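You operate a simulated robot arm through the tools that you are given. There is no shell and no other tool.

You run a simulated robot arm. Do the job below in one go: nothing can be reset, and whatever is moved stays where it is left.

JOB
Get all three cones running at 80C.
Fine: wait till all three lamps are green.

It is judged by the outcome, as a careful person would: the job done as asked, and still so three seconds after it is handed in. It fails if anything else is knocked over, pushed out of place, dropped, spilled or broken.

ROBOT AND FRAMES
A 7-joint arm with a fingered hand, fixed in place. Base frame: the origin is on the floor under the middle of its stand, x ahead of it, y to its left, z up. Units: mm, rad, N and s.
It reaches about 1333 mm from its shoulder. Its first joint turns from -1.204 to 3.002 rad. Payload 5 kg.
The tool frame sits at the grasp point between the pads (the TCP): z along the fingers, y along the line on which they close. The tips reach 32 mm beyond it. The gripper opens to 160 mm; its body begins 89 mm behind the TCP. The gripper is a hand of 3 fingers: y runs from the thumb to the fingers, the wrist lies at [0, 0, -252] in the tool frame.
Orientation is that of the tool frame in the base frame, as a unit quaternion [w, x, y, z]. With the fingers straight down and closing along the base's y, the tool's x points along the base's -x, its y along +y and its z along -z.

CONTROLS
- The arm moves only by the tool nudge_tool. Its argument "motion" is a list of rows, each a list of 2 entries, a list of its own where there are three numbers: the shift along the base's x, y, z in units of 400 mm (1.0 is 400 mm), then the turn, a rotation vector about the base's x, y, z in units of 60 degrees (1.0 is 60 degrees). In form: [[[tx, ty, tz], [wx, wy, wz]], ...]. A call has 1 to 20 rows; each row is the pose to reach, as a shift and turn from the pose commanded when the call began. A call with a number of a shift or a turn outside -1 to 1 is refused whole. A row lasts 0.2 s, in which the tool goes at most 50 mm and 0.15 rad; a call with a longer step from one row to the next is refused whole. A pose out of reach is approached as far as the arm can. The call stops where the force on the tool passes 40 N (or 10 N more than at its start, if that is more) or the arm is blocked; 0.2 s more then pass. In this call time passes only in rows, and 0.2 s behind the last. It gives the time, the measured TCP pose, the force on the tool (base axes), the opening and the grip force at its end, in the units of the frame above (readings bear some noise), with the torque about the TCP (base axes, N m) and any sound that the robot's microphone picked up.
- Cameras (640 x 400 px; columns grow to the right, rows downward): "scene" is fixed at [398.7, -648.5, 1576.3]; the picture's right is [0.36, -0.93, 0.00], its down [-0.77, -0.29, -0.56] and it looks along [0.52, 0.20, -0.83] (base axes); focal length 214 px, centre (320, 200). "wrist" rides on the gripper at [65, -4, -116] in the tool frame; the picture's right is [0.06, 1.00, 0.00], its down [-0.87, 0.05, -0.49] and it looks along [-0.49, 0.03, 0.87] (tool axes); focal length 261 px, centre (320, 200). There is no depth. A picture from a camera that has moved, and an enlarged one, comes with that camera's place and axes in the base frame and with its lens.
- snapshot(camera): a new picture of that camera. The clock stands still meanwhile.
- lift_body(by): slides the trunk up (or, below 0, down) by that many mm; the arm rides with it, the base frame stays. It gives what a move gives, with no picture.
- move_fingers(finger1, finger2, thumb_bend): sets how far each is bent, from 0 (flat) to 100 (curled in); at 30 the hand is open as for a grip, at 70 the pads meet at the TCP. One left out holds its place. A second passes; each finger stops where it meets its share of the squeeze, and holds until it gets a number again. It is the only way to open and close the hand. It gives what a move gives, with no picture; readings hold the bend of each and the force on the fingers (four entries, about 0 where the hand has none), thumb and palm.
- zoom(camera, box): a new picture of the part [left, top, right, bottom] of that camera's present view, enlarged. The clock stands still meanwhile.
- finish_job(): hands the job in; it is judged then, once.

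Nothing tells you positions but the pictures and the camera data. Unless the task says otherwise, let go and move clear before handing in.

The tools are called after "Request:" by a JSON object that holds its "op" and its "data". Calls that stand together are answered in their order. nudge_tool: Moves the arm, as the interface text tells. Its arguments: {"type":"object","properties":{"motion":{"type":"array","items":{"type":"array"}}},"required":["motion"]} The other tools are called the same way: lift_body (by) moves the trunk up or down; move_fingers (finger1, finger2, thumb_bend) moves the fingers one by one; snapshot (camera) takes a picture; zoom (camera, box) takes an enlarged picture of a part of a camera's view; finish_job () hands the job in.

At the start:

```text
clock: 0.0
tool_pos: [681.3, -130.3, 1299.5]
tcp_rot: [0.0, 0.0, 1.0, 0.0]
wrist_force: [0.5, -1.0, 0.7]
torque: [-0.01, -0.02, 0.0]
grip_width: 160.1
finger_force: 0.1
shape: jaw
bend: [30.0, 30.0, 30.0]
finger forces: [0.1, 0.0, 0.0, 0.0, 0.0, 0.0]
trunk travel left (down, up): [-800.0, 140.0]
```

scene: 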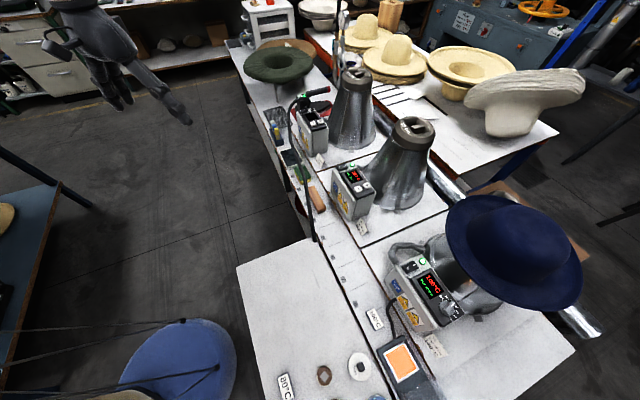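
wrist: 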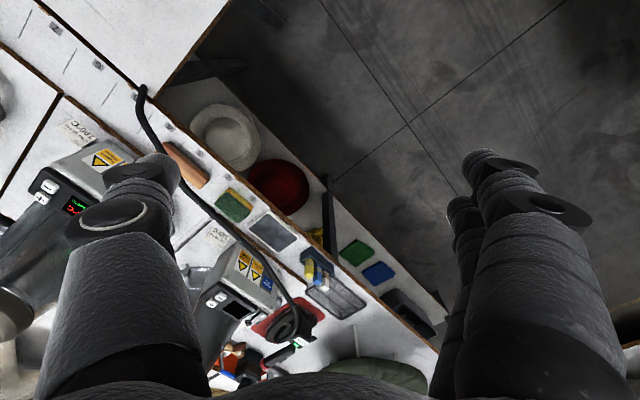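

I see a bench with three hat-forming cones, each with its own control box: one is covered with a blue hat, one shows a red display, and the far one may be off or unplugged. I'll zoom in on each box before I move anything.

Request:
{"op": "zoom", "data": {"camera": "scene", "box": [370, 230, 500, 380]}}

Request:
{"op": "zoom", "data": {"camera": "scene", "box": [310, 140, 410, 240]}}

Request:
{"op": "zoom", "data": {"camera": "scene", "box": [260, 70, 360, 170]}}

Request:
{"op": "zoom", "data": {"camera": "scene", "box": [230, 250, 460, 400]}}

```text
2.67 times, centred on (435, 305) of scene
camera zoom: at [398.7, -648.5, 1576.3], right [0.36, -0.93, 0.0], down [-0.77, -0.29, -0.56], along [0.52, 0.2, -0.83], focal length 572 px, centre (13, -80)
```

zoom: 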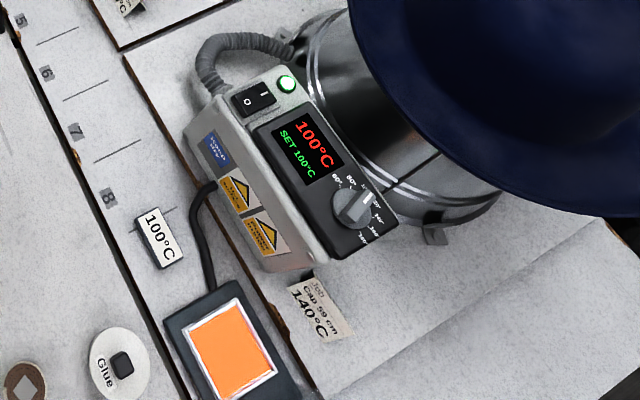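

```text
4.00 times, centred on (360, 190) of scene
camera zoom: at [398.7, -648.5, 1576.3], right [0.36, -0.93, 0.0], down [-0.77, -0.29, -0.56], along [0.52, 0.2, -0.83], focal length 858 px, centre (160, 240)
```

zoom: 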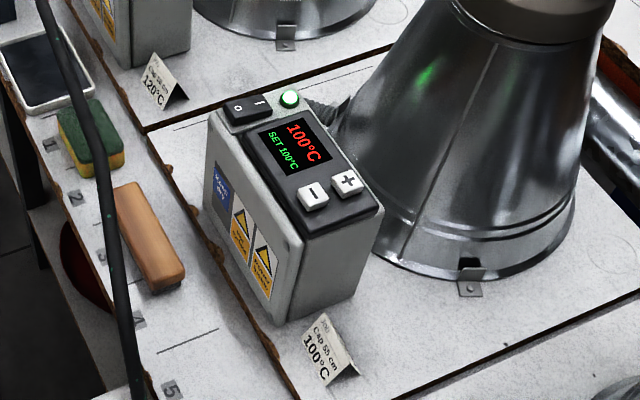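

```text
4.00 times, centred on (310, 120) of scene
camera zoom: at [398.7, -648.5, 1576.3], right [0.36, -0.93, 0.0], down [-0.77, -0.29, -0.56], along [0.52, 0.2, -0.83], focal length 858 px, centre (360, 520)
```

zoom: 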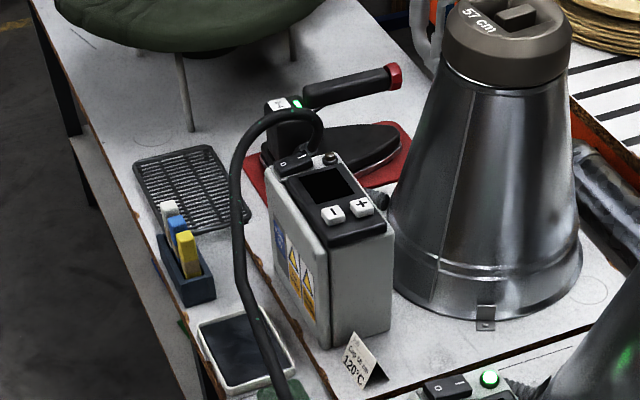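

```text
2.67 times, centred on (345, 325) of scene
camera zoom: at [398.7, -648.5, 1576.3], right [0.36, -0.93, 0.0], down [-0.77, -0.29, -0.56], along [0.52, 0.2, -0.83], focal length 572 px, centre (253, -133)
```

zoom: 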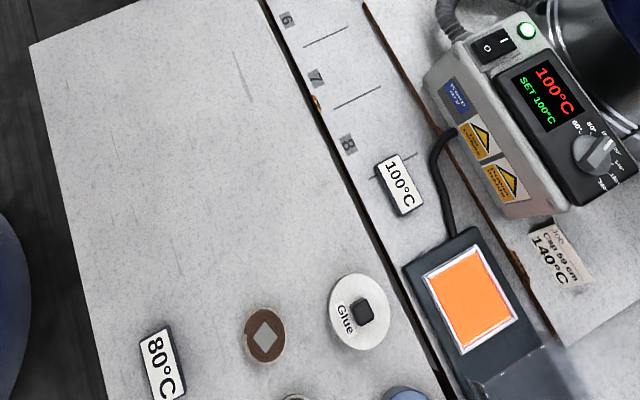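

The near box has a dial (100°C), the middle one has +/- buttons (100°C), and the far one has buttons and appears to be off. I'll read the small labels, the orange pad and the loose plates more closely.

Request:
{"op": "zoom", "data": {"camera": "scene", "box": [405, 255, 455, 305]}}

Request:
{"op": "zoom", "data": {"camera": "scene", "box": [385, 270, 435, 330]}}

Request:
{"op": "zoom", "data": {"camera": "scene", "box": [360, 320, 470, 400]}}

Request:
{"op": "zoom", "data": {"camera": "scene", "box": [325, 175, 375, 225]}}

Request:
{"op": "zoom", "data": {"camera": "scene", "box": [285, 95, 345, 165]}}

Request:
{"op": "zoom", "data": {"camera": "scene", "box": [240, 345, 400, 400]}}

Request:
{"op": "zoom", "data": {"camera": "wrist", "box": [0, 100, 160, 260]}}

Request:
{"op": "zoom", "data": {"camera": "wrist", "box": [180, 220, 340, 380]}}

```text
8.00 times, centred on (430, 280) of scene
camera zoom: at [398.7, -648.5, 1576.3], right [0.36, -0.93, 0.0], down [-0.77, -0.29, -0.56], along [0.52, 0.2, -0.83], focal length 1716 px, centre (-560, -440)
```

zoom: 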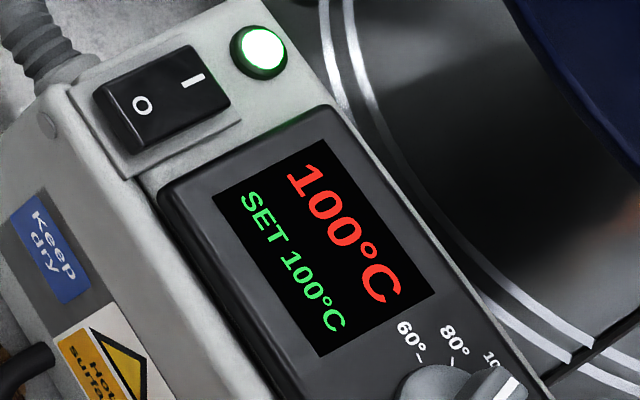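

```text
6.67 times, centred on (410, 300) of scene
camera zoom: at [398.7, -648.5, 1576.3], right [0.36, -0.93, 0.0], down [-0.77, -0.29, -0.56], along [0.52, 0.2, -0.83], focal length 1430 px, centre (-280, -467)
```

zoom: 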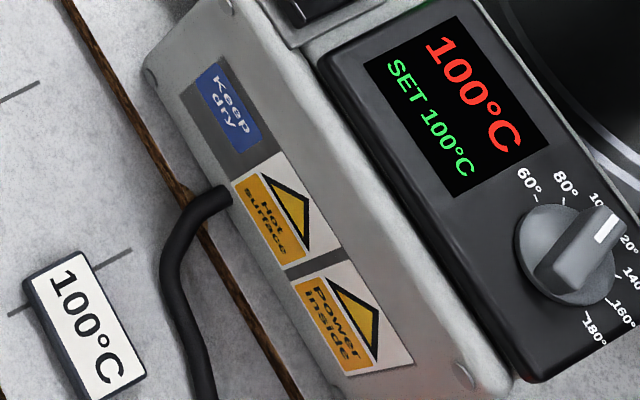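

```text
5.00 times, centred on (415, 360) of scene
camera zoom: at [398.7, -648.5, 1576.3], right [0.36, -0.93, 0.0], down [-0.77, -0.29, -0.56], along [0.52, 0.2, -0.83], focal length 1072 px, centre (-155, -600)
```

zoom: 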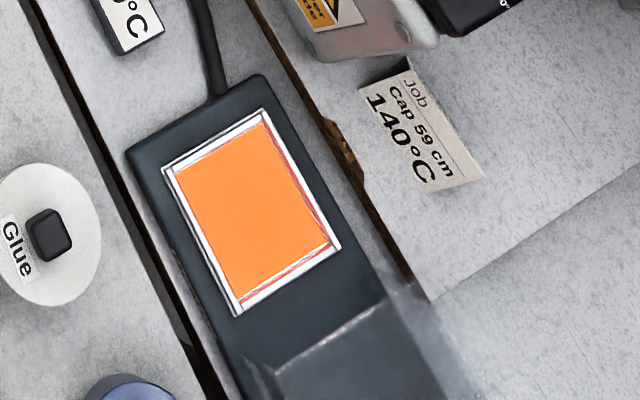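

```text
8.00 times, centred on (350, 200) of scene
camera zoom: at [398.7, -648.5, 1576.3], right [0.36, -0.93, 0.0], down [-0.77, -0.29, -0.56], along [0.52, 0.2, -0.83], focal length 1716 px, centre (80, 200)
```

zoom: 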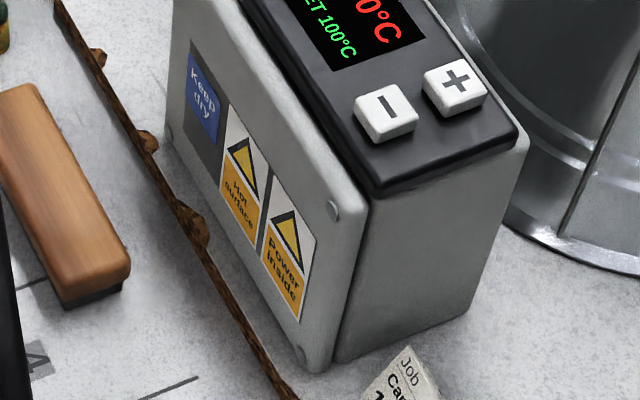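

```text
5.71 times, centred on (315, 130) of scene
camera zoom: at [398.7, -648.5, 1576.3], right [0.36, -0.93, 0.0], down [-0.77, -0.29, -0.56], along [0.52, 0.2, -0.83], focal length 1226 px, centre (349, 600)
```

zoom: 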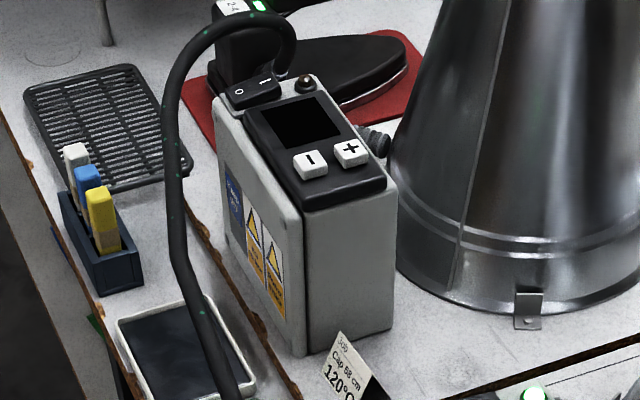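

```text
4.00 times, centred on (320, 372) of scene
camera zoom: at [398.7, -648.5, 1576.3], right [0.36, -0.93, 0.0], down [-0.77, -0.29, -0.56], along [0.52, 0.2, -0.83], focal length 858 px, centre (320, -490)
```

zoom: 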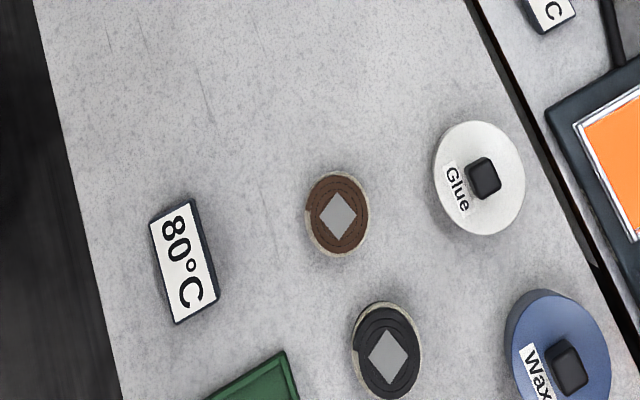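

```text
2.50 times, centred on (80, 180) of wrist
camera zoom: at [616.0, -132.9, 1416.5], right [-0.06, 1.0, 0.0], down [0.87, 0.05, 0.49], along [0.49, 0.03, -0.87], focal length 652 px, centre (920, 250)
```

zoom: 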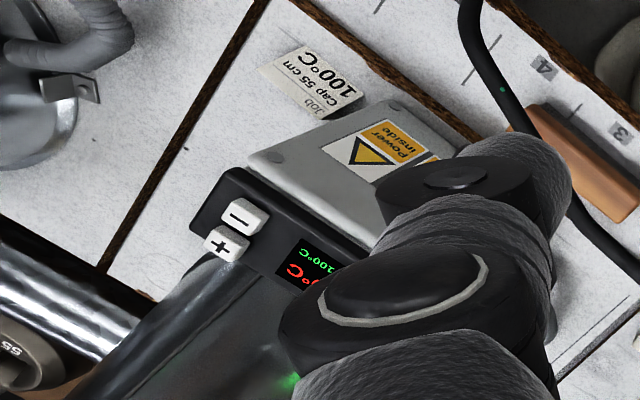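

```text
2.50 times, centred on (260, 300) of wrist
camera zoom: at [616.0, -132.9, 1416.5], right [-0.06, 1.0, 0.0], down [0.87, 0.05, 0.49], along [0.49, 0.03, -0.87], focal length 652 px, centre (470, -50)
```

zoom: 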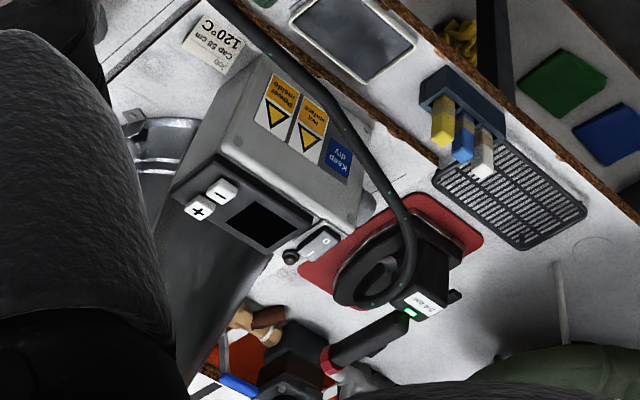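

The panels sit at about z 990 and face up. The far box is around (1128–1206, -338…-257), the middle box's "-" is near (855,-612), and the far box is switched off. I'll try a pointing hand shape in free air and look at it.

Request:
{"op": "move_fingers", "data": {"finger1": 100, "finger2": 100, "thumb_bend": 60}}

Request:
{"op": "snapshot", "data": {"camera": "wrist"}}

Request:
{"op": "zoom", "data": {"camera": "scene", "box": [20, 0, 220, 130]}}

```text
clock: 1.0
tool_pos: [681.3, -130.0, 1299.9]
tcp_rot: [0.001, 0.0, 1.0, -0.001]
wrist_force: [0.2, -0.4, -0.6]
torque: [0.01, -0.02, 0.02]
grip_width: 50.7
finger_force: 0.0
shape: fingers
bend: [100.0, 100.0, 60.0]
finger forces: [0.1, 0.0, 0.0, 0.0, 0.0, 0.0]
trunk travel left (down, up): [-800.0, 140.0]
```

```text
taken
camera wrist: at [616.0, -132.9, 1416.5], right [-0.06, 1.0, 0.0], down [0.87, 0.05, 0.49], along [0.49, 0.03, -0.87], focal length 261 px, centre (320, 200)
```

wrist: 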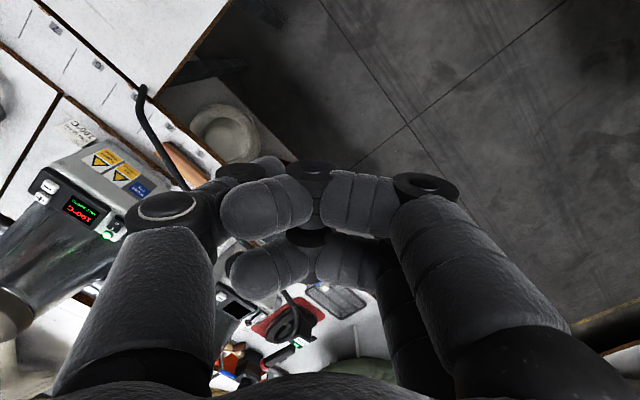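

```text
3.08 times, centred on (120, 65) of scene
camera zoom: at [398.7, -648.5, 1576.3], right [0.36, -0.93, 0.0], down [-0.77, -0.29, -0.56], along [0.52, 0.2, -0.83], focal length 660 px, centre (935, 615)
```

zoom: 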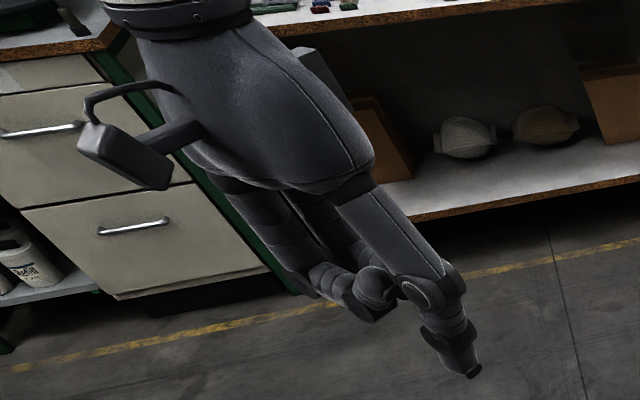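

With the fingers curled and the thumb out, the thumb makes a good pointer. The bench runs diagonally and the panels face up, with "right" on each panel pointing away from me. I'll turn the hand to face the bench and get a better look from above the front edge.

Request:
{"op": "nudge_tool", "data": {"motion": [[[0.034, -0.0906, -0.0156], [-0.0164, -0.0395, -0.0928]], [[0.0681, -0.1813, -0.0313], [-0.0327, -0.079, -0.1856]], [[0.1022, -0.2719, -0.0469], [-0.0491, -0.1185, -0.2784]], [[0.1363, -0.3625, -0.0625], [-0.0655, -0.1581, -0.3712]], [[0.1703, -0.4531, -0.0781], [-0.0818, -0.1976, -0.4639]], [[0.2044, -0.5438, -0.0938], [-0.0982, -0.2371, -0.5567]], [[0.2384, -0.6344, -0.1094], [-0.1145, -0.2766, -0.6495]], [[0.2725, -0.725, -0.125], [-0.1309, -0.3161, -0.7423]]]}}

Request:
{"op": "snapshot", "data": {"camera": "wrist"}}

Request:
{"op": "snapshot", "data": {"camera": "scene"}}

```text
clock: 2.8
tool_pos: [791.8, -422.0, 1248.3]
tcp_rot: [0.161, 0.378, 0.909, -0.067]
wrist_force: [0.9, -0.1, -0.5]
torque: [0.03, 0.04, 0.02]
grip_width: 50.9
finger_force: 0.0
shape: fingers
bend: [100.0, 100.0, 60.0]
finger forces: [0.1, 0.0, 0.0, 0.0, 0.0, 0.1]
trunk travel left (down, up): [-800.0, 140.0]
```

```text
taken
camera wrist: at [716.4, -351.6, 1336.3], right [0.67, 0.75, -0.02], down [0.5, -0.42, 0.76], along [0.56, -0.52, -0.65], focal length 261 px, centre (320, 200)
```

wrist: 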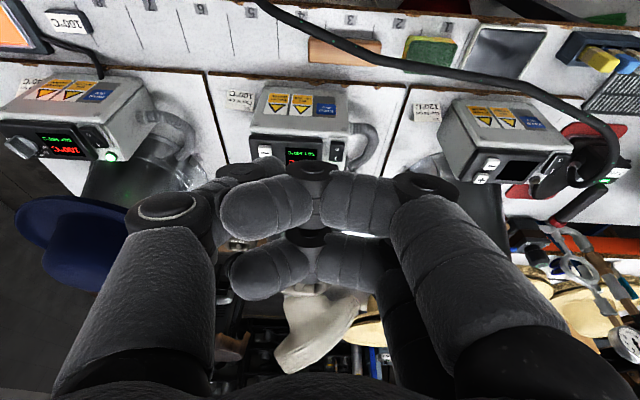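

```text
taken
```

scene: 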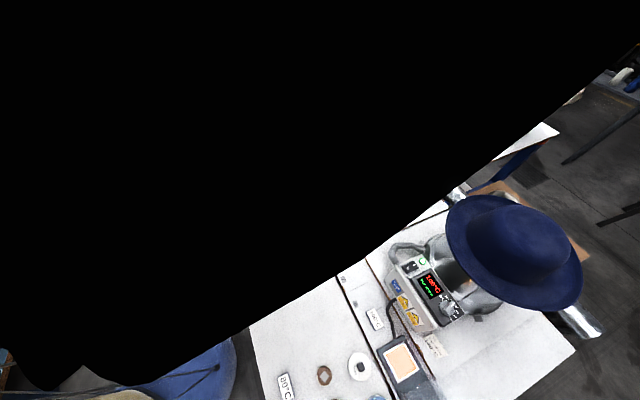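

All three boxes are in the wrist view, though the arm now blocks the scene camera. I'll zoom in on each panel to get its position.

Request:
{"op": "zoom", "data": {"camera": "wrist", "box": [0, 90, 160, 190]}}

Request:
{"op": "zoom", "data": {"camera": "wrist", "box": [220, 70, 380, 170]}}

Request:
{"op": "zoom", "data": {"camera": "wrist", "box": [430, 90, 630, 215]}}

Request:
{"op": "zoom", "data": {"camera": "wrist", "box": [200, 140, 360, 240]}}

```text
4.00 times, centred on (80, 140) of wrist
camera zoom: at [716.4, -351.6, 1336.3], right [0.67, 0.75, -0.02], down [0.5, -0.42, 0.76], along [0.56, -0.52, -0.65], focal length 1043 px, centre (1280, 440)
```

zoom: 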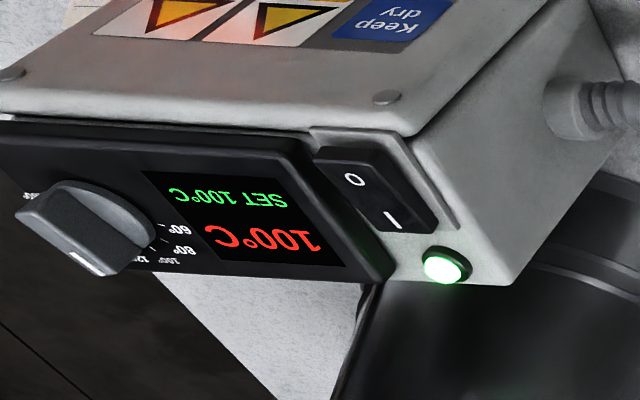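

```text
4.00 times, centred on (300, 120) of wrist
camera zoom: at [716.4, -351.6, 1336.3], right [0.67, 0.75, -0.02], down [0.5, -0.42, 0.76], along [0.56, -0.52, -0.65], focal length 1043 px, centre (400, 520)
```

zoom: 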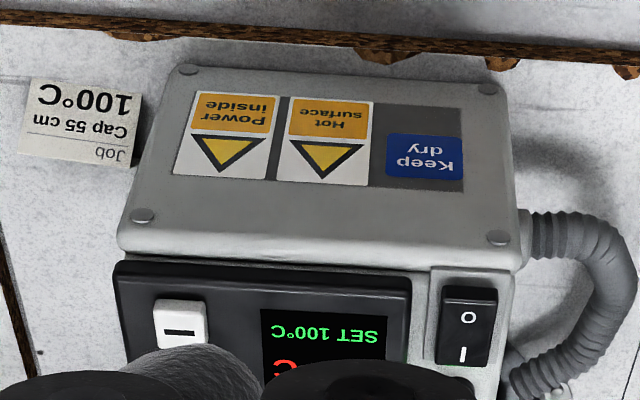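

```text
3.20 times, centred on (530, 152) of wrist
camera zoom: at [716.4, -351.6, 1336.3], right [0.67, 0.75, -0.02], down [0.5, -0.42, 0.76], along [0.56, -0.52, -0.65], focal length 834 px, centre (-352, 352)
```

zoom: 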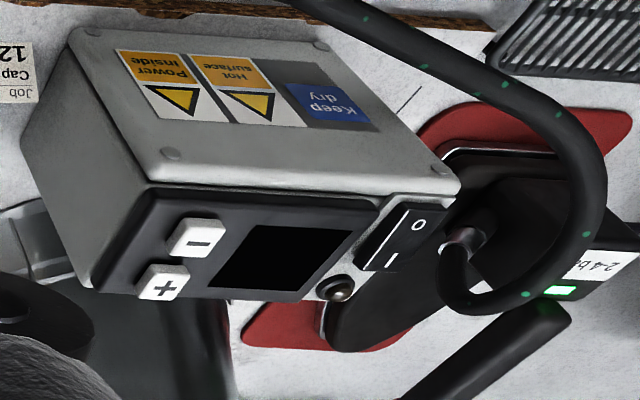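

```text
4.00 times, centred on (280, 190) of wrist
camera zoom: at [716.4, -351.6, 1336.3], right [0.67, 0.75, -0.02], down [0.5, -0.42, 0.76], along [0.56, -0.52, -0.65], focal length 1043 px, centre (480, 240)
```

zoom: 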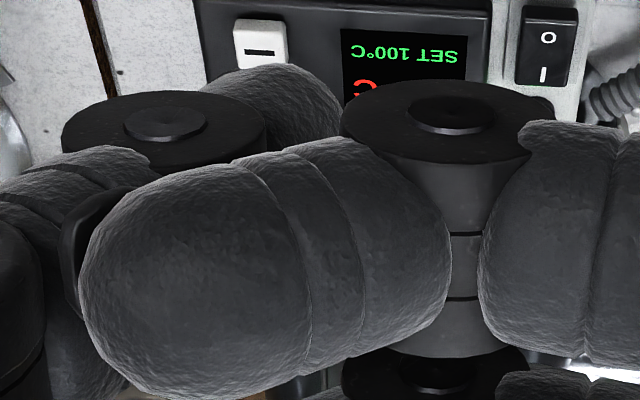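

Rays from both cameras put the middle box's "-" button at about (857,-613,990). I'll move the thumb tip to hover about 50 mm above it and check the alignment before pressing.

Request:
{"op": "nudge_tool", "data": {"motion": [[[0.0302, -0.0685, -0.069], [0, 0, 0]], [[0.0603, -0.137, -0.1379], [0, 0, 0]], [[0.0905, -0.2055, -0.2069], [0, 0, 0]], [[0.1207, -0.274, -0.2758], [0, 0, 0]], [[0.1508, -0.3425, -0.3448], [0, 0, 0]], [[0.181, -0.411, -0.4138], [0, 0, 0]]]}}

Request:
{"op": "snapshot", "data": {"camera": "wrist"}}

Request:
{"op": "zoom", "data": {"camera": "wrist", "box": [200, 80, 360, 180]}}

Request:
{"op": "snapshot", "data": {"camera": "scene"}}

```text
clock: 4.2
tool_pos: [862.6, -586.5, 1082.9]
tcp_rot: [0.16, 0.377, 0.91, -0.066]
wrist_force: [0.3, -0.4, 0.2]
torque: [-0.02, 0.01, -0.01]
grip_width: 50.6
finger_force: 0.0
shape: fingers
bend: [100.0, 100.0, 60.0]
finger forces: [0.1, 0.0, 0.0, 0.0, 0.1, 0.1]
trunk travel left (down, up): [-800.0, 140.0]
```

```text
taken
camera wrist: at [788.7, -516.6, 1170.0], right [0.66, 0.75, -0.02], down [0.5, -0.42, 0.76], along [0.56, -0.51, -0.65], focal length 261 px, centre (320, 200)
```

wrist: 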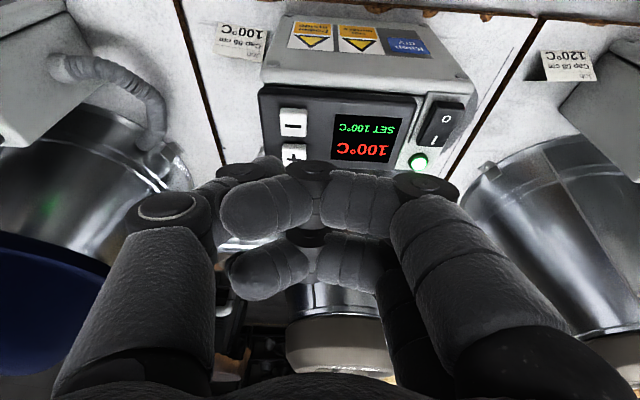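

```text
4.00 times, centred on (280, 130) of wrist
camera zoom: at [788.7, -516.6, 1170.0], right [0.66, 0.75, -0.02], down [0.5, -0.42, 0.76], along [0.56, -0.51, -0.65], focal length 1043 px, centre (480, 480)
```

zoom: 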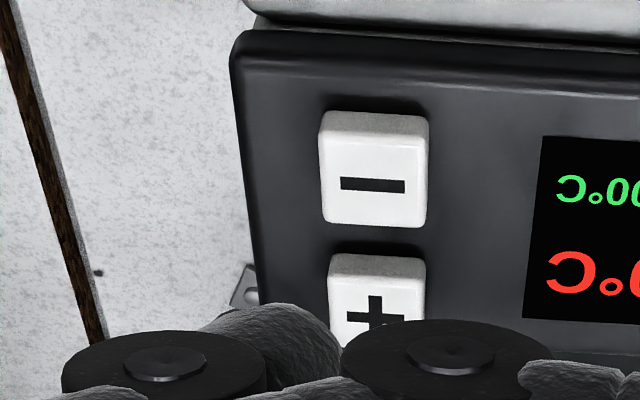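

```text
taken
```

scene: 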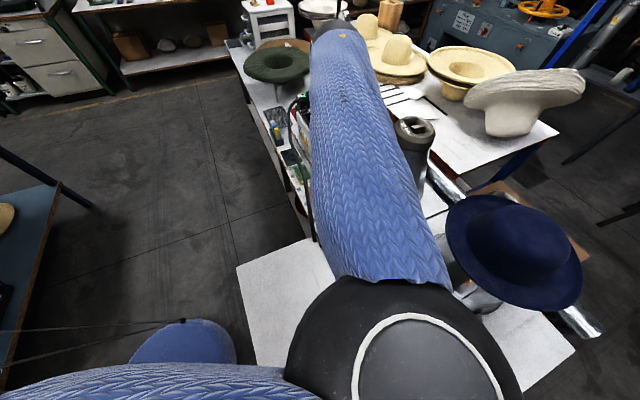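

The hover worked and the panel is readable. The thumb tip looks about 13 mm short along the bench, so I'll correct that, lower it to roughly 20 mm above the key and look again.

Request:
{"op": "nudge_tool", "data": {"motion": [[[0.028, 0.0168, -0.03], [0, 0, 0]], [[0.028, 0.0168, -0.0875], [0, 0, 0]]]}}

Request:
{"op": "zoom", "data": {"camera": "wrist", "box": [200, 100, 360, 200]}}

```text
clock: 4.8
tool_pos: [872.7, -580.1, 1049.8]
tcp_rot: [0.161, 0.378, 0.909, -0.066]
wrist_force: [0.3, -0.3, -0.6]
torque: [0.01, -0.06, 0.0]
grip_width: 50.9
finger_force: 0.1
shape: fingers
bend: [100.0, 100.0, 60.0]
finger forces: [0.0, 0.0, 0.0, 0.1, 0.1, 0.0]
trunk travel left (down, up): [-800.0, 140.0]
```

```text
4.00 times, centred on (280, 150) of wrist
camera zoom: at [799.0, -509.7, 1135.5], right [0.66, 0.75, -0.02], down [0.5, -0.42, 0.76], along [0.56, -0.52, -0.65], focal length 1043 px, centre (480, 400)
```

zoom: 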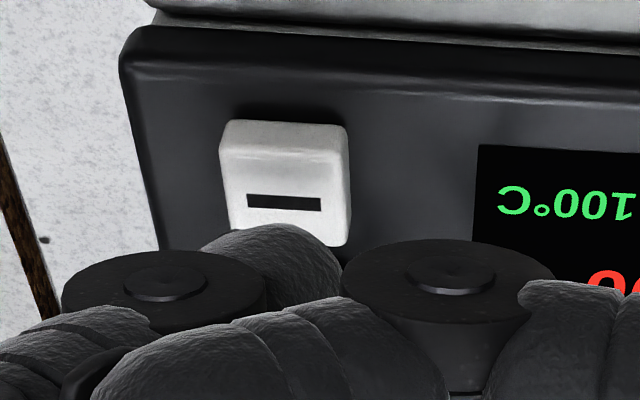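

The thumb tip is coming down over the "-" key. I'll lower it in small steps and watch the force, the display and any sounds.

Request:
{"op": "nudge_tool", "data": {"motion": [[[0, 0, -0.025], [0, 0, 0]], [[0, 0, -0.035], [0, 0, 0]], [[0, 0, -0.04], [0, 0, 0]]]}}

Request:
{"op": "zoom", "data": {"camera": "wrist", "box": [200, 100, 360, 200]}}

```text
clock: 5.6
tool_pos: [873.5, -579.3, 1034.1]
tcp_rot: [0.16, 0.377, 0.91, -0.066]
wrist_force: [0.1, 0.4, 0.1]
torque: [0.02, -0.03, -0.04]
grip_width: 50.7
finger_force: 0.0
shape: fingers
bend: [100.0, 100.0, 60.0]
finger forces: [0.0, 0.1, 0.0, 0.0, 0.0, 0.1]
trunk travel left (down, up): [-800.0, 140.0]
```

```text
4.00 times, centred on (280, 150) of wrist
camera zoom: at [799.9, -508.1, 1120.3], right [0.66, 0.75, -0.02], down [0.5, -0.42, 0.76], along [0.56, -0.51, -0.65], focal length 1043 px, centre (480, 400)
```

zoom: 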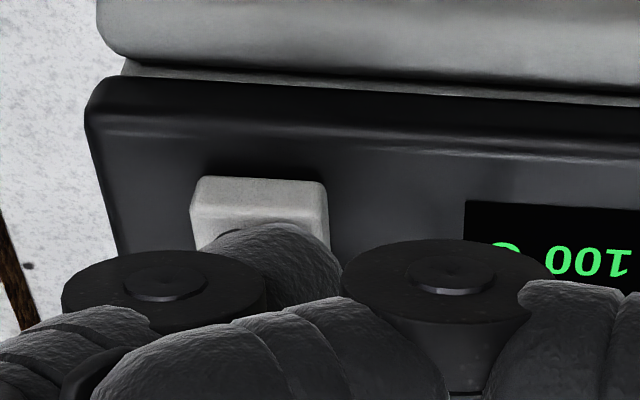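

There's no contact yet and the tip is directly over the key. I'll keep going down in fine steps.

Request:
{"op": "nudge_tool", "data": {"motion": [[[0, 0, -0.005], [0, 0, 0]], [[0, 0, -0.01], [0, 0, 0]], [[0, 0, -0.015], [0, 0, 0]]]}}

Request:
{"op": "zoom", "data": {"camera": "wrist", "box": [200, 100, 360, 200]}}

```text
clock: 6.4
tool_pos: [872.5, -578.2, 1027.0]
tcp_rot: [0.161, 0.376, 0.91, -0.066]
wrist_force: [-0.9, 0.3, 2.1]
torque: [-0.02, 0.08, -0.02]
grip_width: 50.6
finger_force: 1.1
shape: fingers
bend: [100.0, 100.0, 60.0]
finger forces: [0.0, 0.1, 0.0, 0.0, 2.1, 0.1]
trunk travel left (down, up): [-800.0, 140.0]
heard: click
```

```text
4.00 times, centred on (280, 150) of wrist
camera zoom: at [799.4, -508.2, 1115.1], right [0.66, 0.75, -0.02], down [0.5, -0.42, 0.76], along [0.56, -0.51, -0.65], focal length 1043 px, centre (480, 400)
```

zoom: 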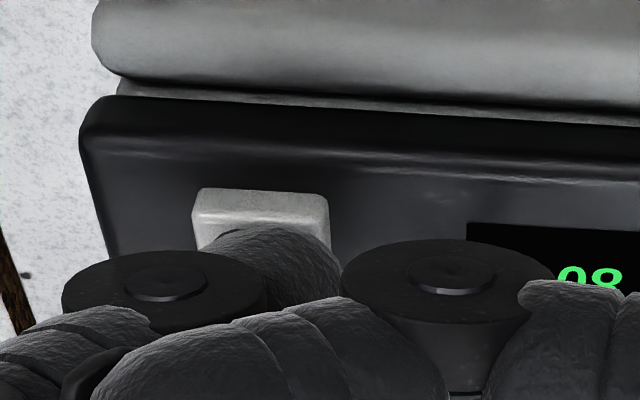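

I heard a click and the set value changed to something ending in 80. I'll lift off straight away and read the display.

Request:
{"op": "nudge_tool", "data": {"motion": [[[0, 0, 0.05], [0, 0, 0]], [[0, 0, 0.15], [0, 0, 0]]]}}

Request:
{"op": "zoom", "data": {"camera": "wrist", "box": [240, 60, 480, 210]}}

```text
clock: 7.0
tool_pos: [872.3, -578.3, 1088.2]
tcp_rot: [0.16, 0.377, 0.91, -0.066]
wrist_force: [-0.4, 0.9, -0.5]
torque: [-0.02, -0.05, 0.0]
grip_width: 50.7
finger_force: 0.0
shape: fingers
bend: [100.0, 100.0, 60.0]
finger forces: [0.0, 0.1, 0.0, 0.1, 0.1, 0.0]
trunk travel left (down, up): [-800.0, 140.0]
```

```text
2.67 times, centred on (360, 135) of wrist
camera zoom: at [797.7, -507.8, 1175.3], right [0.66, 0.75, -0.02], down [0.5, -0.42, 0.76], along [0.56, -0.52, -0.65], focal length 695 px, centre (213, 373)
```

zoom: 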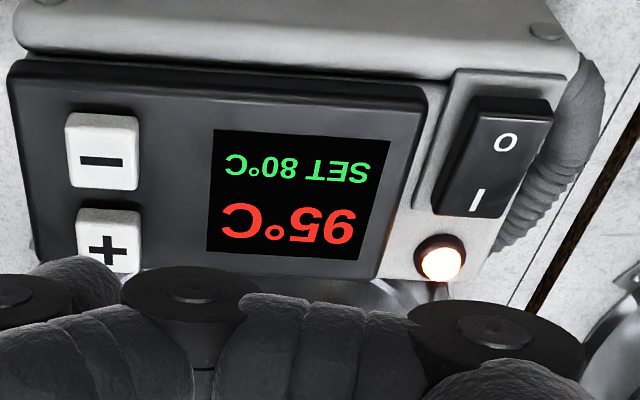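

The middle box now reads SET 80°C and is cooling (95°C, lamp amber), so one press is 20°C. Next is the far box: I'll rise, move along the bench and turn the hand to view its panel.

Request:
{"op": "nudge_tool", "data": {"motion": [[[0, 0, 0.1], [0, 0, 0]], [[0, 0, 0.2], [0, 0, 0]], [[0.064, 0.0795, 0.205], [-0.009, -0.0142, 0.0416]], [[0.128, 0.159, 0.21], [-0.0181, -0.0284, 0.0832]], [[0.192, 0.2385, 0.215], [-0.0271, -0.0425, 0.1248]], [[0.256, 0.318, 0.22], [-0.0362, -0.0567, 0.1664]], [[0.32, 0.3975, 0.225], [-0.0452, -0.0709, 0.208]], [[0.384, 0.477, 0.23], [-0.0542, -0.0851, 0.2495]], [[0.448, 0.5565, 0.232], [-0.0633, -0.0993, 0.2911]], [[0.512, 0.636, 0.232], [-0.0723, -0.1134, 0.3327]], [[0.576, 0.7155, 0.232], [-0.0814, -0.1276, 0.3743]], [[0.64, 0.795, 0.232], [-0.0904, -0.1418, 0.4159]]]}}

Request:
{"op": "snapshot", "data": {"camera": "wrist"}}

Request:
{"op": "snapshot", "data": {"camera": "scene"}}

```text
clock: 9.6
tool_pos: [1130.4, -261.2, 1179.7]
tcp_rot: [0.254, 0.167, 0.952, -0.045]
wrist_force: [-0.6, 0.5, 0.4]
torque: [-0.03, 0.0, -0.01]
grip_width: 50.6
finger_force: 0.0
shape: fingers
bend: [100.0, 100.0, 60.0]
finger forces: [0.1, 0.1, 0.0, 0.0, 0.0, 0.0]
trunk travel left (down, up): [-800.0, 140.0]
```

```text
taken
camera wrist: at [1021.4, -222.9, 1247.3], right [0.29, 0.96, -0.03], down [0.5, -0.12, 0.86], along [0.82, -0.27, -0.51], focal length 261 px, centre (320, 200)
```

wrist: 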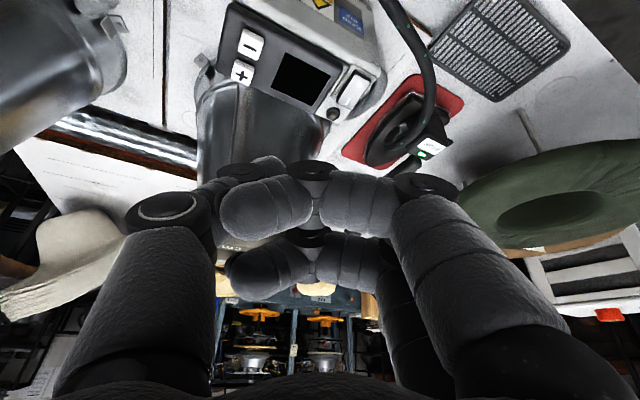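

```text
taken
```

scene: 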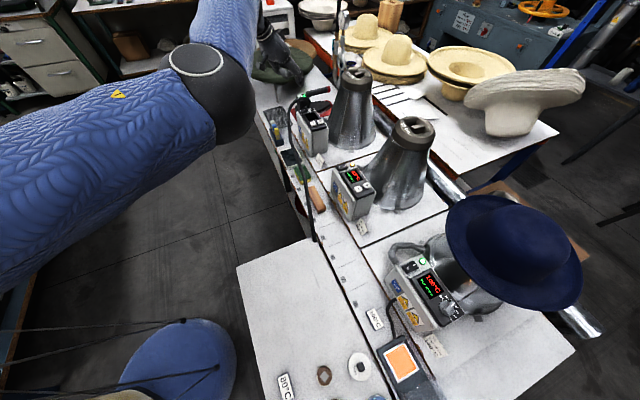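

I'm at the far station and the scene camera can see again. I'll zoom in on the far panel from both cameras.

Request:
{"op": "zoom", "data": {"camera": "wrist", "box": [210, 10, 450, 160]}}

Request:
{"op": "zoom", "data": {"camera": "scene", "box": [250, 20, 410, 145]}}

Request:
{"op": "zoom", "data": {"camera": "scene", "box": [280, 80, 340, 130]}}

```text
2.67 times, centred on (330, 85) of wrist
camera zoom: at [1021.4, -222.9, 1247.3], right [0.29, 0.96, -0.03], down [0.5, -0.12, 0.86], along [0.82, -0.27, -0.51], focal length 695 px, centre (293, 507)
```

zoom: 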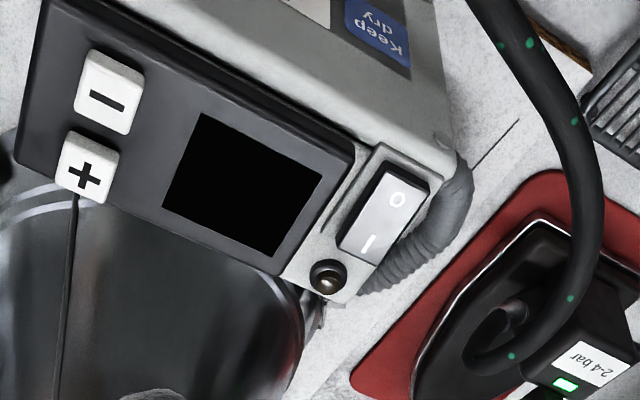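

```text
3.20 times, centred on (330, 82) of scene
camera zoom: at [398.7, -648.5, 1576.3], right [0.36, -0.93, 0.0], down [-0.77, -0.29, -0.56], along [0.52, 0.2, -0.83], focal length 686 px, centre (288, 576)
```

zoom: 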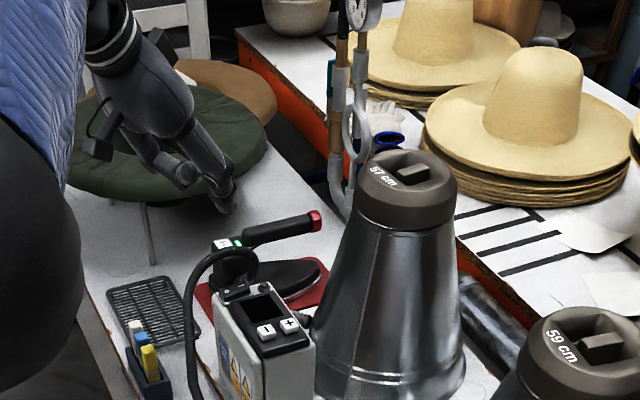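

```text
8.00 times, centred on (310, 105) of scene
camera zoom: at [398.7, -648.5, 1576.3], right [0.36, -0.93, 0.0], down [-0.77, -0.29, -0.56], along [0.52, 0.2, -0.83], focal length 1716 px, centre (400, 960)
```

zoom: 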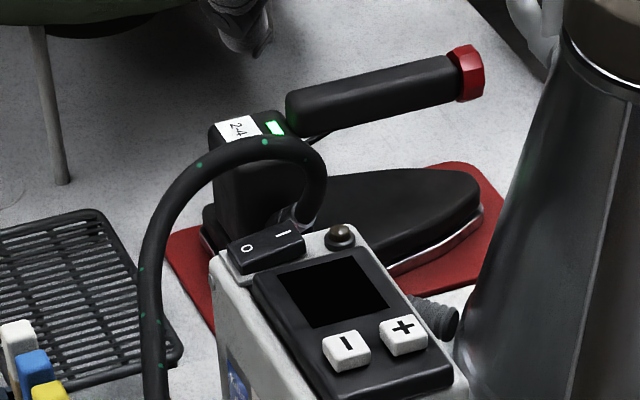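

Both views put the far rocker's "I" end at about (1222,-260,995). I'll hover the thumb tip over it and check before I press.

Request:
{"op": "nudge_tool", "data": {"motion": [[[0.055, 0.024, -0.07], [0, 0, 0]], [[0.11, 0.0475, -0.14], [0, 0, 0]], [[0.165, 0.071, -0.21], [0, 0, 0]], [[0.22, 0.095, -0.287], [0, 0, 0]]]}}

Request:
{"op": "zoom", "data": {"camera": "wrist", "box": [180, 80, 420, 230]}}

Request:
{"op": "zoom", "data": {"camera": "scene", "box": [270, 70, 350, 130]}}

```text
clock: 10.6
tool_pos: [1219.4, -221.1, 1065.5]
tcp_rot: [0.255, 0.168, 0.951, -0.046]
wrist_force: [0.9, 0.0, -0.7]
torque: [0.02, -0.01, 0.0]
grip_width: 50.7
finger_force: 0.1
shape: fingers
bend: [100.0, 100.0, 60.0]
finger forces: [0.1, 0.1, 0.0, 0.0, 0.0, 0.1]
trunk travel left (down, up): [-800.0, 140.0]
```

```text
2.67 times, centred on (300, 155) of wrist
camera zoom: at [1110.5, -183.2, 1133.1], right [0.29, 0.96, -0.03], down [0.5, -0.12, 0.86], along [0.82, -0.27, -0.51], focal length 695 px, centre (373, 320)
```

zoom: 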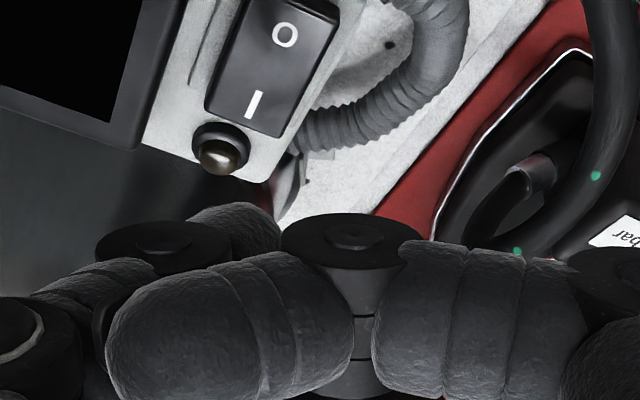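

```text
6.67 times, centred on (310, 100) of scene
camera zoom: at [398.7, -648.5, 1576.3], right [0.36, -0.93, 0.0], down [-0.77, -0.29, -0.56], along [0.52, 0.2, -0.83], focal length 1430 px, centre (387, 867)
```

zoom: 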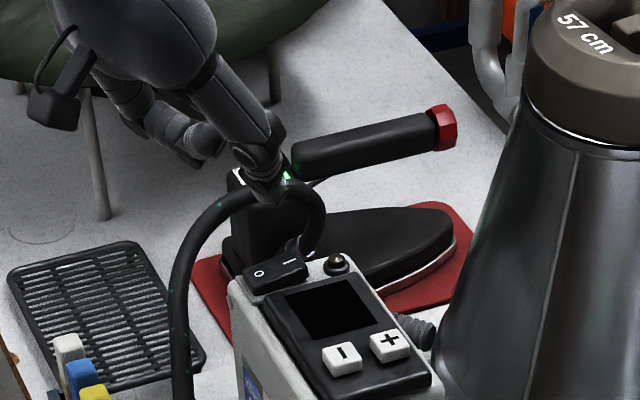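

The tip and rocker don't line up quite the same way in the two views, so I'll look closer before I lower it.

Request:
{"op": "zoom", "data": {"camera": "scene", "box": [288, 85, 328, 110]}}

Request:
{"op": "zoom", "data": {"camera": "wrist", "box": [220, 130, 320, 192]}}

```text
16.00 times, centred on (308, 98) of scene
camera zoom: at [398.7, -648.5, 1576.3], right [0.36, -0.93, 0.0], down [-0.77, -0.29, -0.56], along [0.52, 0.2, -0.83], focal length 3432 px, centre (512, 1840)
```

zoom: 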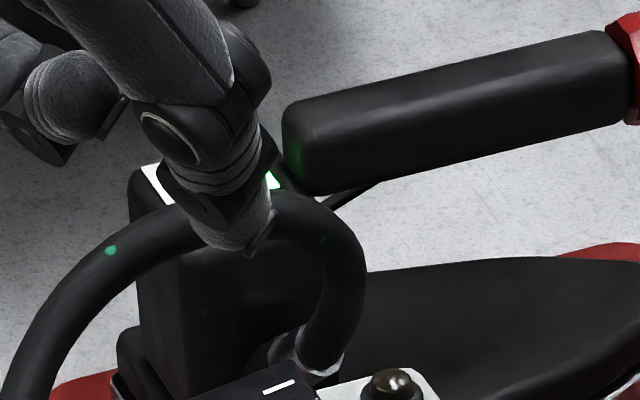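

```text
6.40 times, centred on (270, 161) of wrist
camera zoom: at [1110.5, -183.2, 1133.1], right [0.29, 0.96, -0.03], down [0.5, -0.12, 0.86], along [0.82, -0.27, -0.51], focal length 1668 px, centre (640, 450)
```

zoom: 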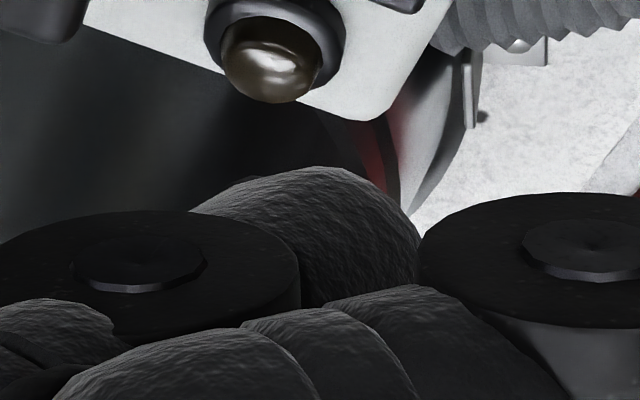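

The thumb tip is about 34 mm above the rocker and within 10 mm of the "I" end. I'll shift it slightly, lower it to about 12 mm, and compare both views again.

Request:
{"op": "nudge_tool", "data": {"motion": [[[0.0045, -0.0117, -0.03], [0, 0, 0]], [[0.0045, -0.0117, -0.055], [0, 0, 0]]]}}

Request:
{"op": "zoom", "data": {"camera": "scene", "box": [288, 85, 328, 110]}}

Request:
{"op": "zoom", "data": {"camera": "wrist", "box": [210, 105, 330, 180]}}

```text
clock: 11.2
tool_pos: [1219.4, -227.8, 1044.0]
tcp_rot: [0.255, 0.167, 0.951, -0.044]
wrist_force: [0.3, 0.1, 0.4]
torque: [0.02, 0.01, 0.03]
grip_width: 50.7
finger_force: 0.0
shape: fingers
bend: [100.0, 100.0, 60.0]
finger forces: [0.0, 0.0, 0.1, 0.0, 0.1, 0.1]
trunk travel left (down, up): [-800.0, 140.0]
```

```text
16.00 times, centred on (308, 98) of scene
camera zoom: at [398.7, -648.5, 1576.3], right [0.36, -0.93, 0.0], down [-0.77, -0.29, -0.56], along [0.52, 0.2, -0.83], focal length 3432 px, centre (512, 1840)
```

zoom: 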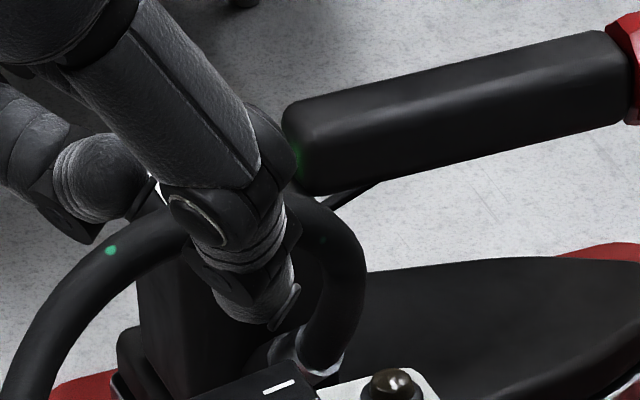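

```text
5.33 times, centred on (270, 142) of wrist
camera zoom: at [1110.8, -189.2, 1112.1], right [0.29, 0.96, -0.03], down [0.49, -0.12, 0.86], along [0.82, -0.26, -0.51], focal length 1390 px, centre (587, 507)
```

zoom: 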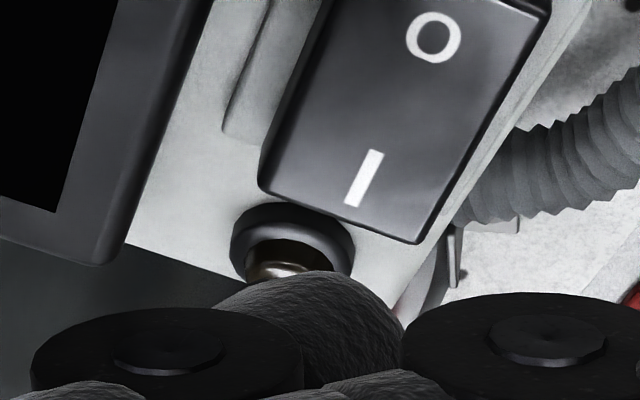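

Both views now agree: the rocker's "I" mark is at about (1224,-256,990) and the tip is roughly 16 mm above it. I'll shift it slightly outward and press down in small steps.

Request:
{"op": "nudge_tool", "data": {"motion": [[[0.015, 0, -0.02], [0, 0, 0]], [[0.015, 0, -0.03], [0, 0, 0]], [[0.015, 0, -0.036], [0, 0, 0]], [[0.015, 0, -0.042], [0, 0, 0]]]}}

Request:
{"op": "zoom", "data": {"camera": "scene", "box": [288, 85, 328, 110]}}

Request:
{"op": "zoom", "data": {"camera": "wrist", "box": [210, 105, 330, 180]}}

```text
clock: 12.2
tool_pos: [1225.8, -226.7, 1026.8]
tcp_rot: [0.256, 0.168, 0.951, -0.044]
wrist_force: [-0.4, -0.1, -0.1]
torque: [0.03, -0.02, 0.01]
grip_width: 50.5
finger_force: 0.0
shape: fingers
bend: [100.0, 100.0, 60.0]
finger forces: [0.0, 0.0, 0.0, 0.1, 0.1, 0.1]
trunk travel left (down, up): [-800.0, 140.0]
```

```text
16.00 times, centred on (308, 98) of scene
camera zoom: at [398.7, -648.5, 1576.3], right [0.36, -0.93, 0.0], down [-0.77, -0.29, -0.56], along [0.52, 0.2, -0.83], focal length 3432 px, centre (512, 1840)
```

zoom: 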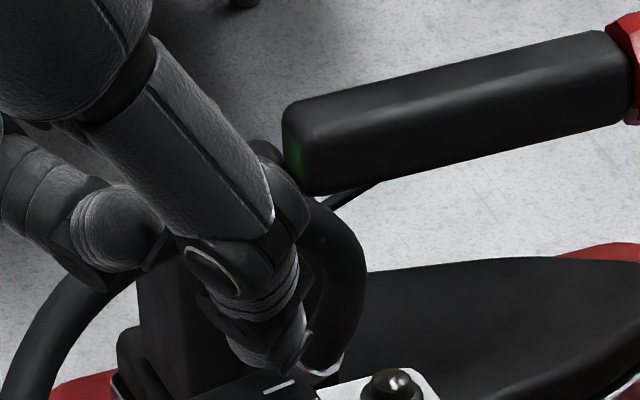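

```text
5.33 times, centred on (270, 142) of wrist
camera zoom: at [1116.5, -189.6, 1094.8], right [0.29, 0.96, -0.03], down [0.49, -0.12, 0.86], along [0.82, -0.26, -0.51], focal length 1390 px, centre (587, 507)
```

zoom: 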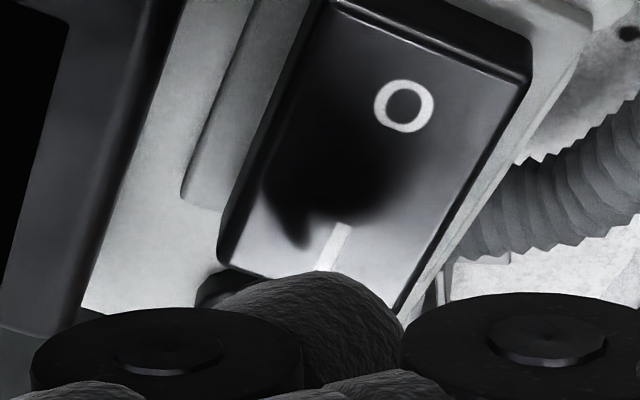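

The tip is just above the outer "I" end, with no contact yet. I'll continue pressing in 2 mm steps.

Request:
{"op": "nudge_tool", "data": {"motion": [[[0, 0, -0.005], [0, 0, 0]], [[0, 0, -0.01], [0, 0, 0]], [[0, 0, -0.015], [0, 0, 0]], [[0, 0, -0.02], [0, 0, 0]]]}}

Request:
{"op": "zoom", "data": {"camera": "wrist", "box": [170, 80, 330, 180]}}

Request:
{"op": "zoom", "data": {"camera": "scene", "box": [288, 85, 328, 110]}}

```text
clock: 13.2
tool_pos: [1225.6, -226.1, 1019.6]
tcp_rot: [0.255, 0.168, 0.951, -0.046]
wrist_force: [-0.4, -0.2, 0.8]
torque: [-0.06, 0.0, -0.01]
grip_width: 50.7
finger_force: 0.1
shape: fingers
bend: [100.0, 100.0, 60.0]
finger forces: [0.0, 0.0, 0.1, 0.0, 0.5, 0.0]
trunk travel left (down, up): [-800.0, 140.0]
```

```text
4.00 times, centred on (250, 130) of wrist
camera zoom: at [1116.6, -189.6, 1086.5], right [0.29, 0.96, -0.03], down [0.5, -0.12, 0.86], along [0.82, -0.27, -0.51], focal length 1043 px, centre (600, 480)
```

zoom: 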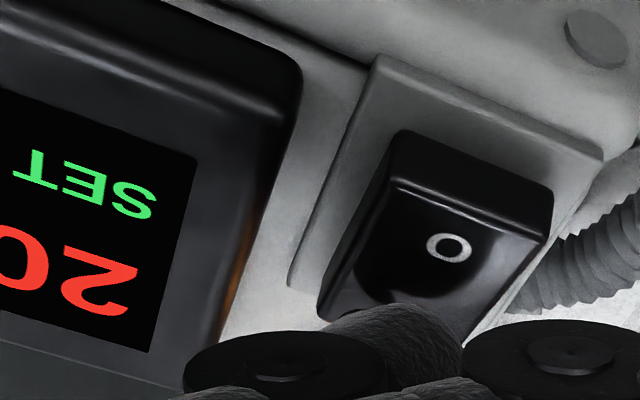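

```text
16.00 times, centred on (308, 98) of scene
camera zoom: at [398.7, -648.5, 1576.3], right [0.36, -0.93, 0.0], down [-0.77, -0.29, -0.56], along [0.52, 0.2, -0.83], focal length 3432 px, centre (512, 1840)
```

zoom: 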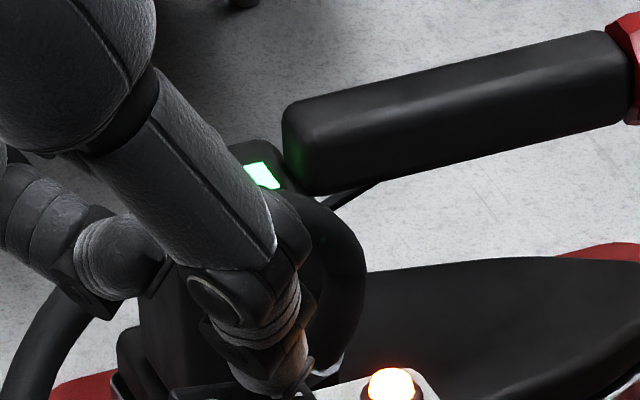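

The far box has powered on, with the lamp amber and the display lit. I'll lift off and confirm that it stays on and read its setpoint.

Request:
{"op": "nudge_tool", "data": {"motion": [[[0, 0, 0.05], [0, 0, 0]], [[0, 0, 0.15], [0, 0, 0]], [[-0.06, 0, 0.25], [0, 0, 0]]]}}

Request:
{"op": "zoom", "data": {"camera": "wrist", "box": [140, 40, 380, 190]}}

Request:
{"op": "zoom", "data": {"camera": "scene", "box": [280, 80, 380, 220]}}

```text
clock: 14.0
tool_pos: [1200.2, -228.9, 1119.4]
tcp_rot: [0.255, 0.169, 0.951, -0.044]
wrist_force: [0.0, -0.6, 0.2]
torque: [0.0, -0.03, 0.02]
grip_width: 50.8
finger_force: 0.1
shape: fingers
bend: [100.0, 100.0, 60.0]
finger forces: [0.1, 0.1, 0.0, 0.0, 0.1, 0.0]
trunk travel left (down, up): [-800.0, 140.0]
```

```text
2.67 times, centred on (260, 115) of wrist
camera zoom: at [1091.9, -191.6, 1187.6], right [0.29, 0.96, -0.03], down [0.49, -0.12, 0.86], along [0.82, -0.26, -0.51], focal length 695 px, centre (480, 427)
```

zoom: 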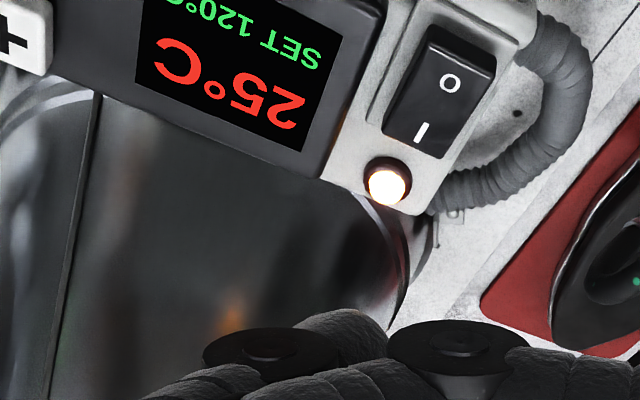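

```text
2.86 times, centred on (330, 150) of scene
camera zoom: at [398.7, -648.5, 1576.3], right [0.36, -0.93, 0.0], down [-0.77, -0.29, -0.56], along [0.52, 0.2, -0.83], focal length 613 px, centre (291, 343)
```

zoom: 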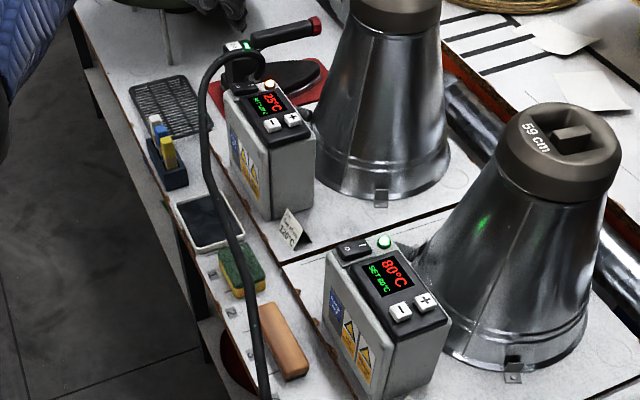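

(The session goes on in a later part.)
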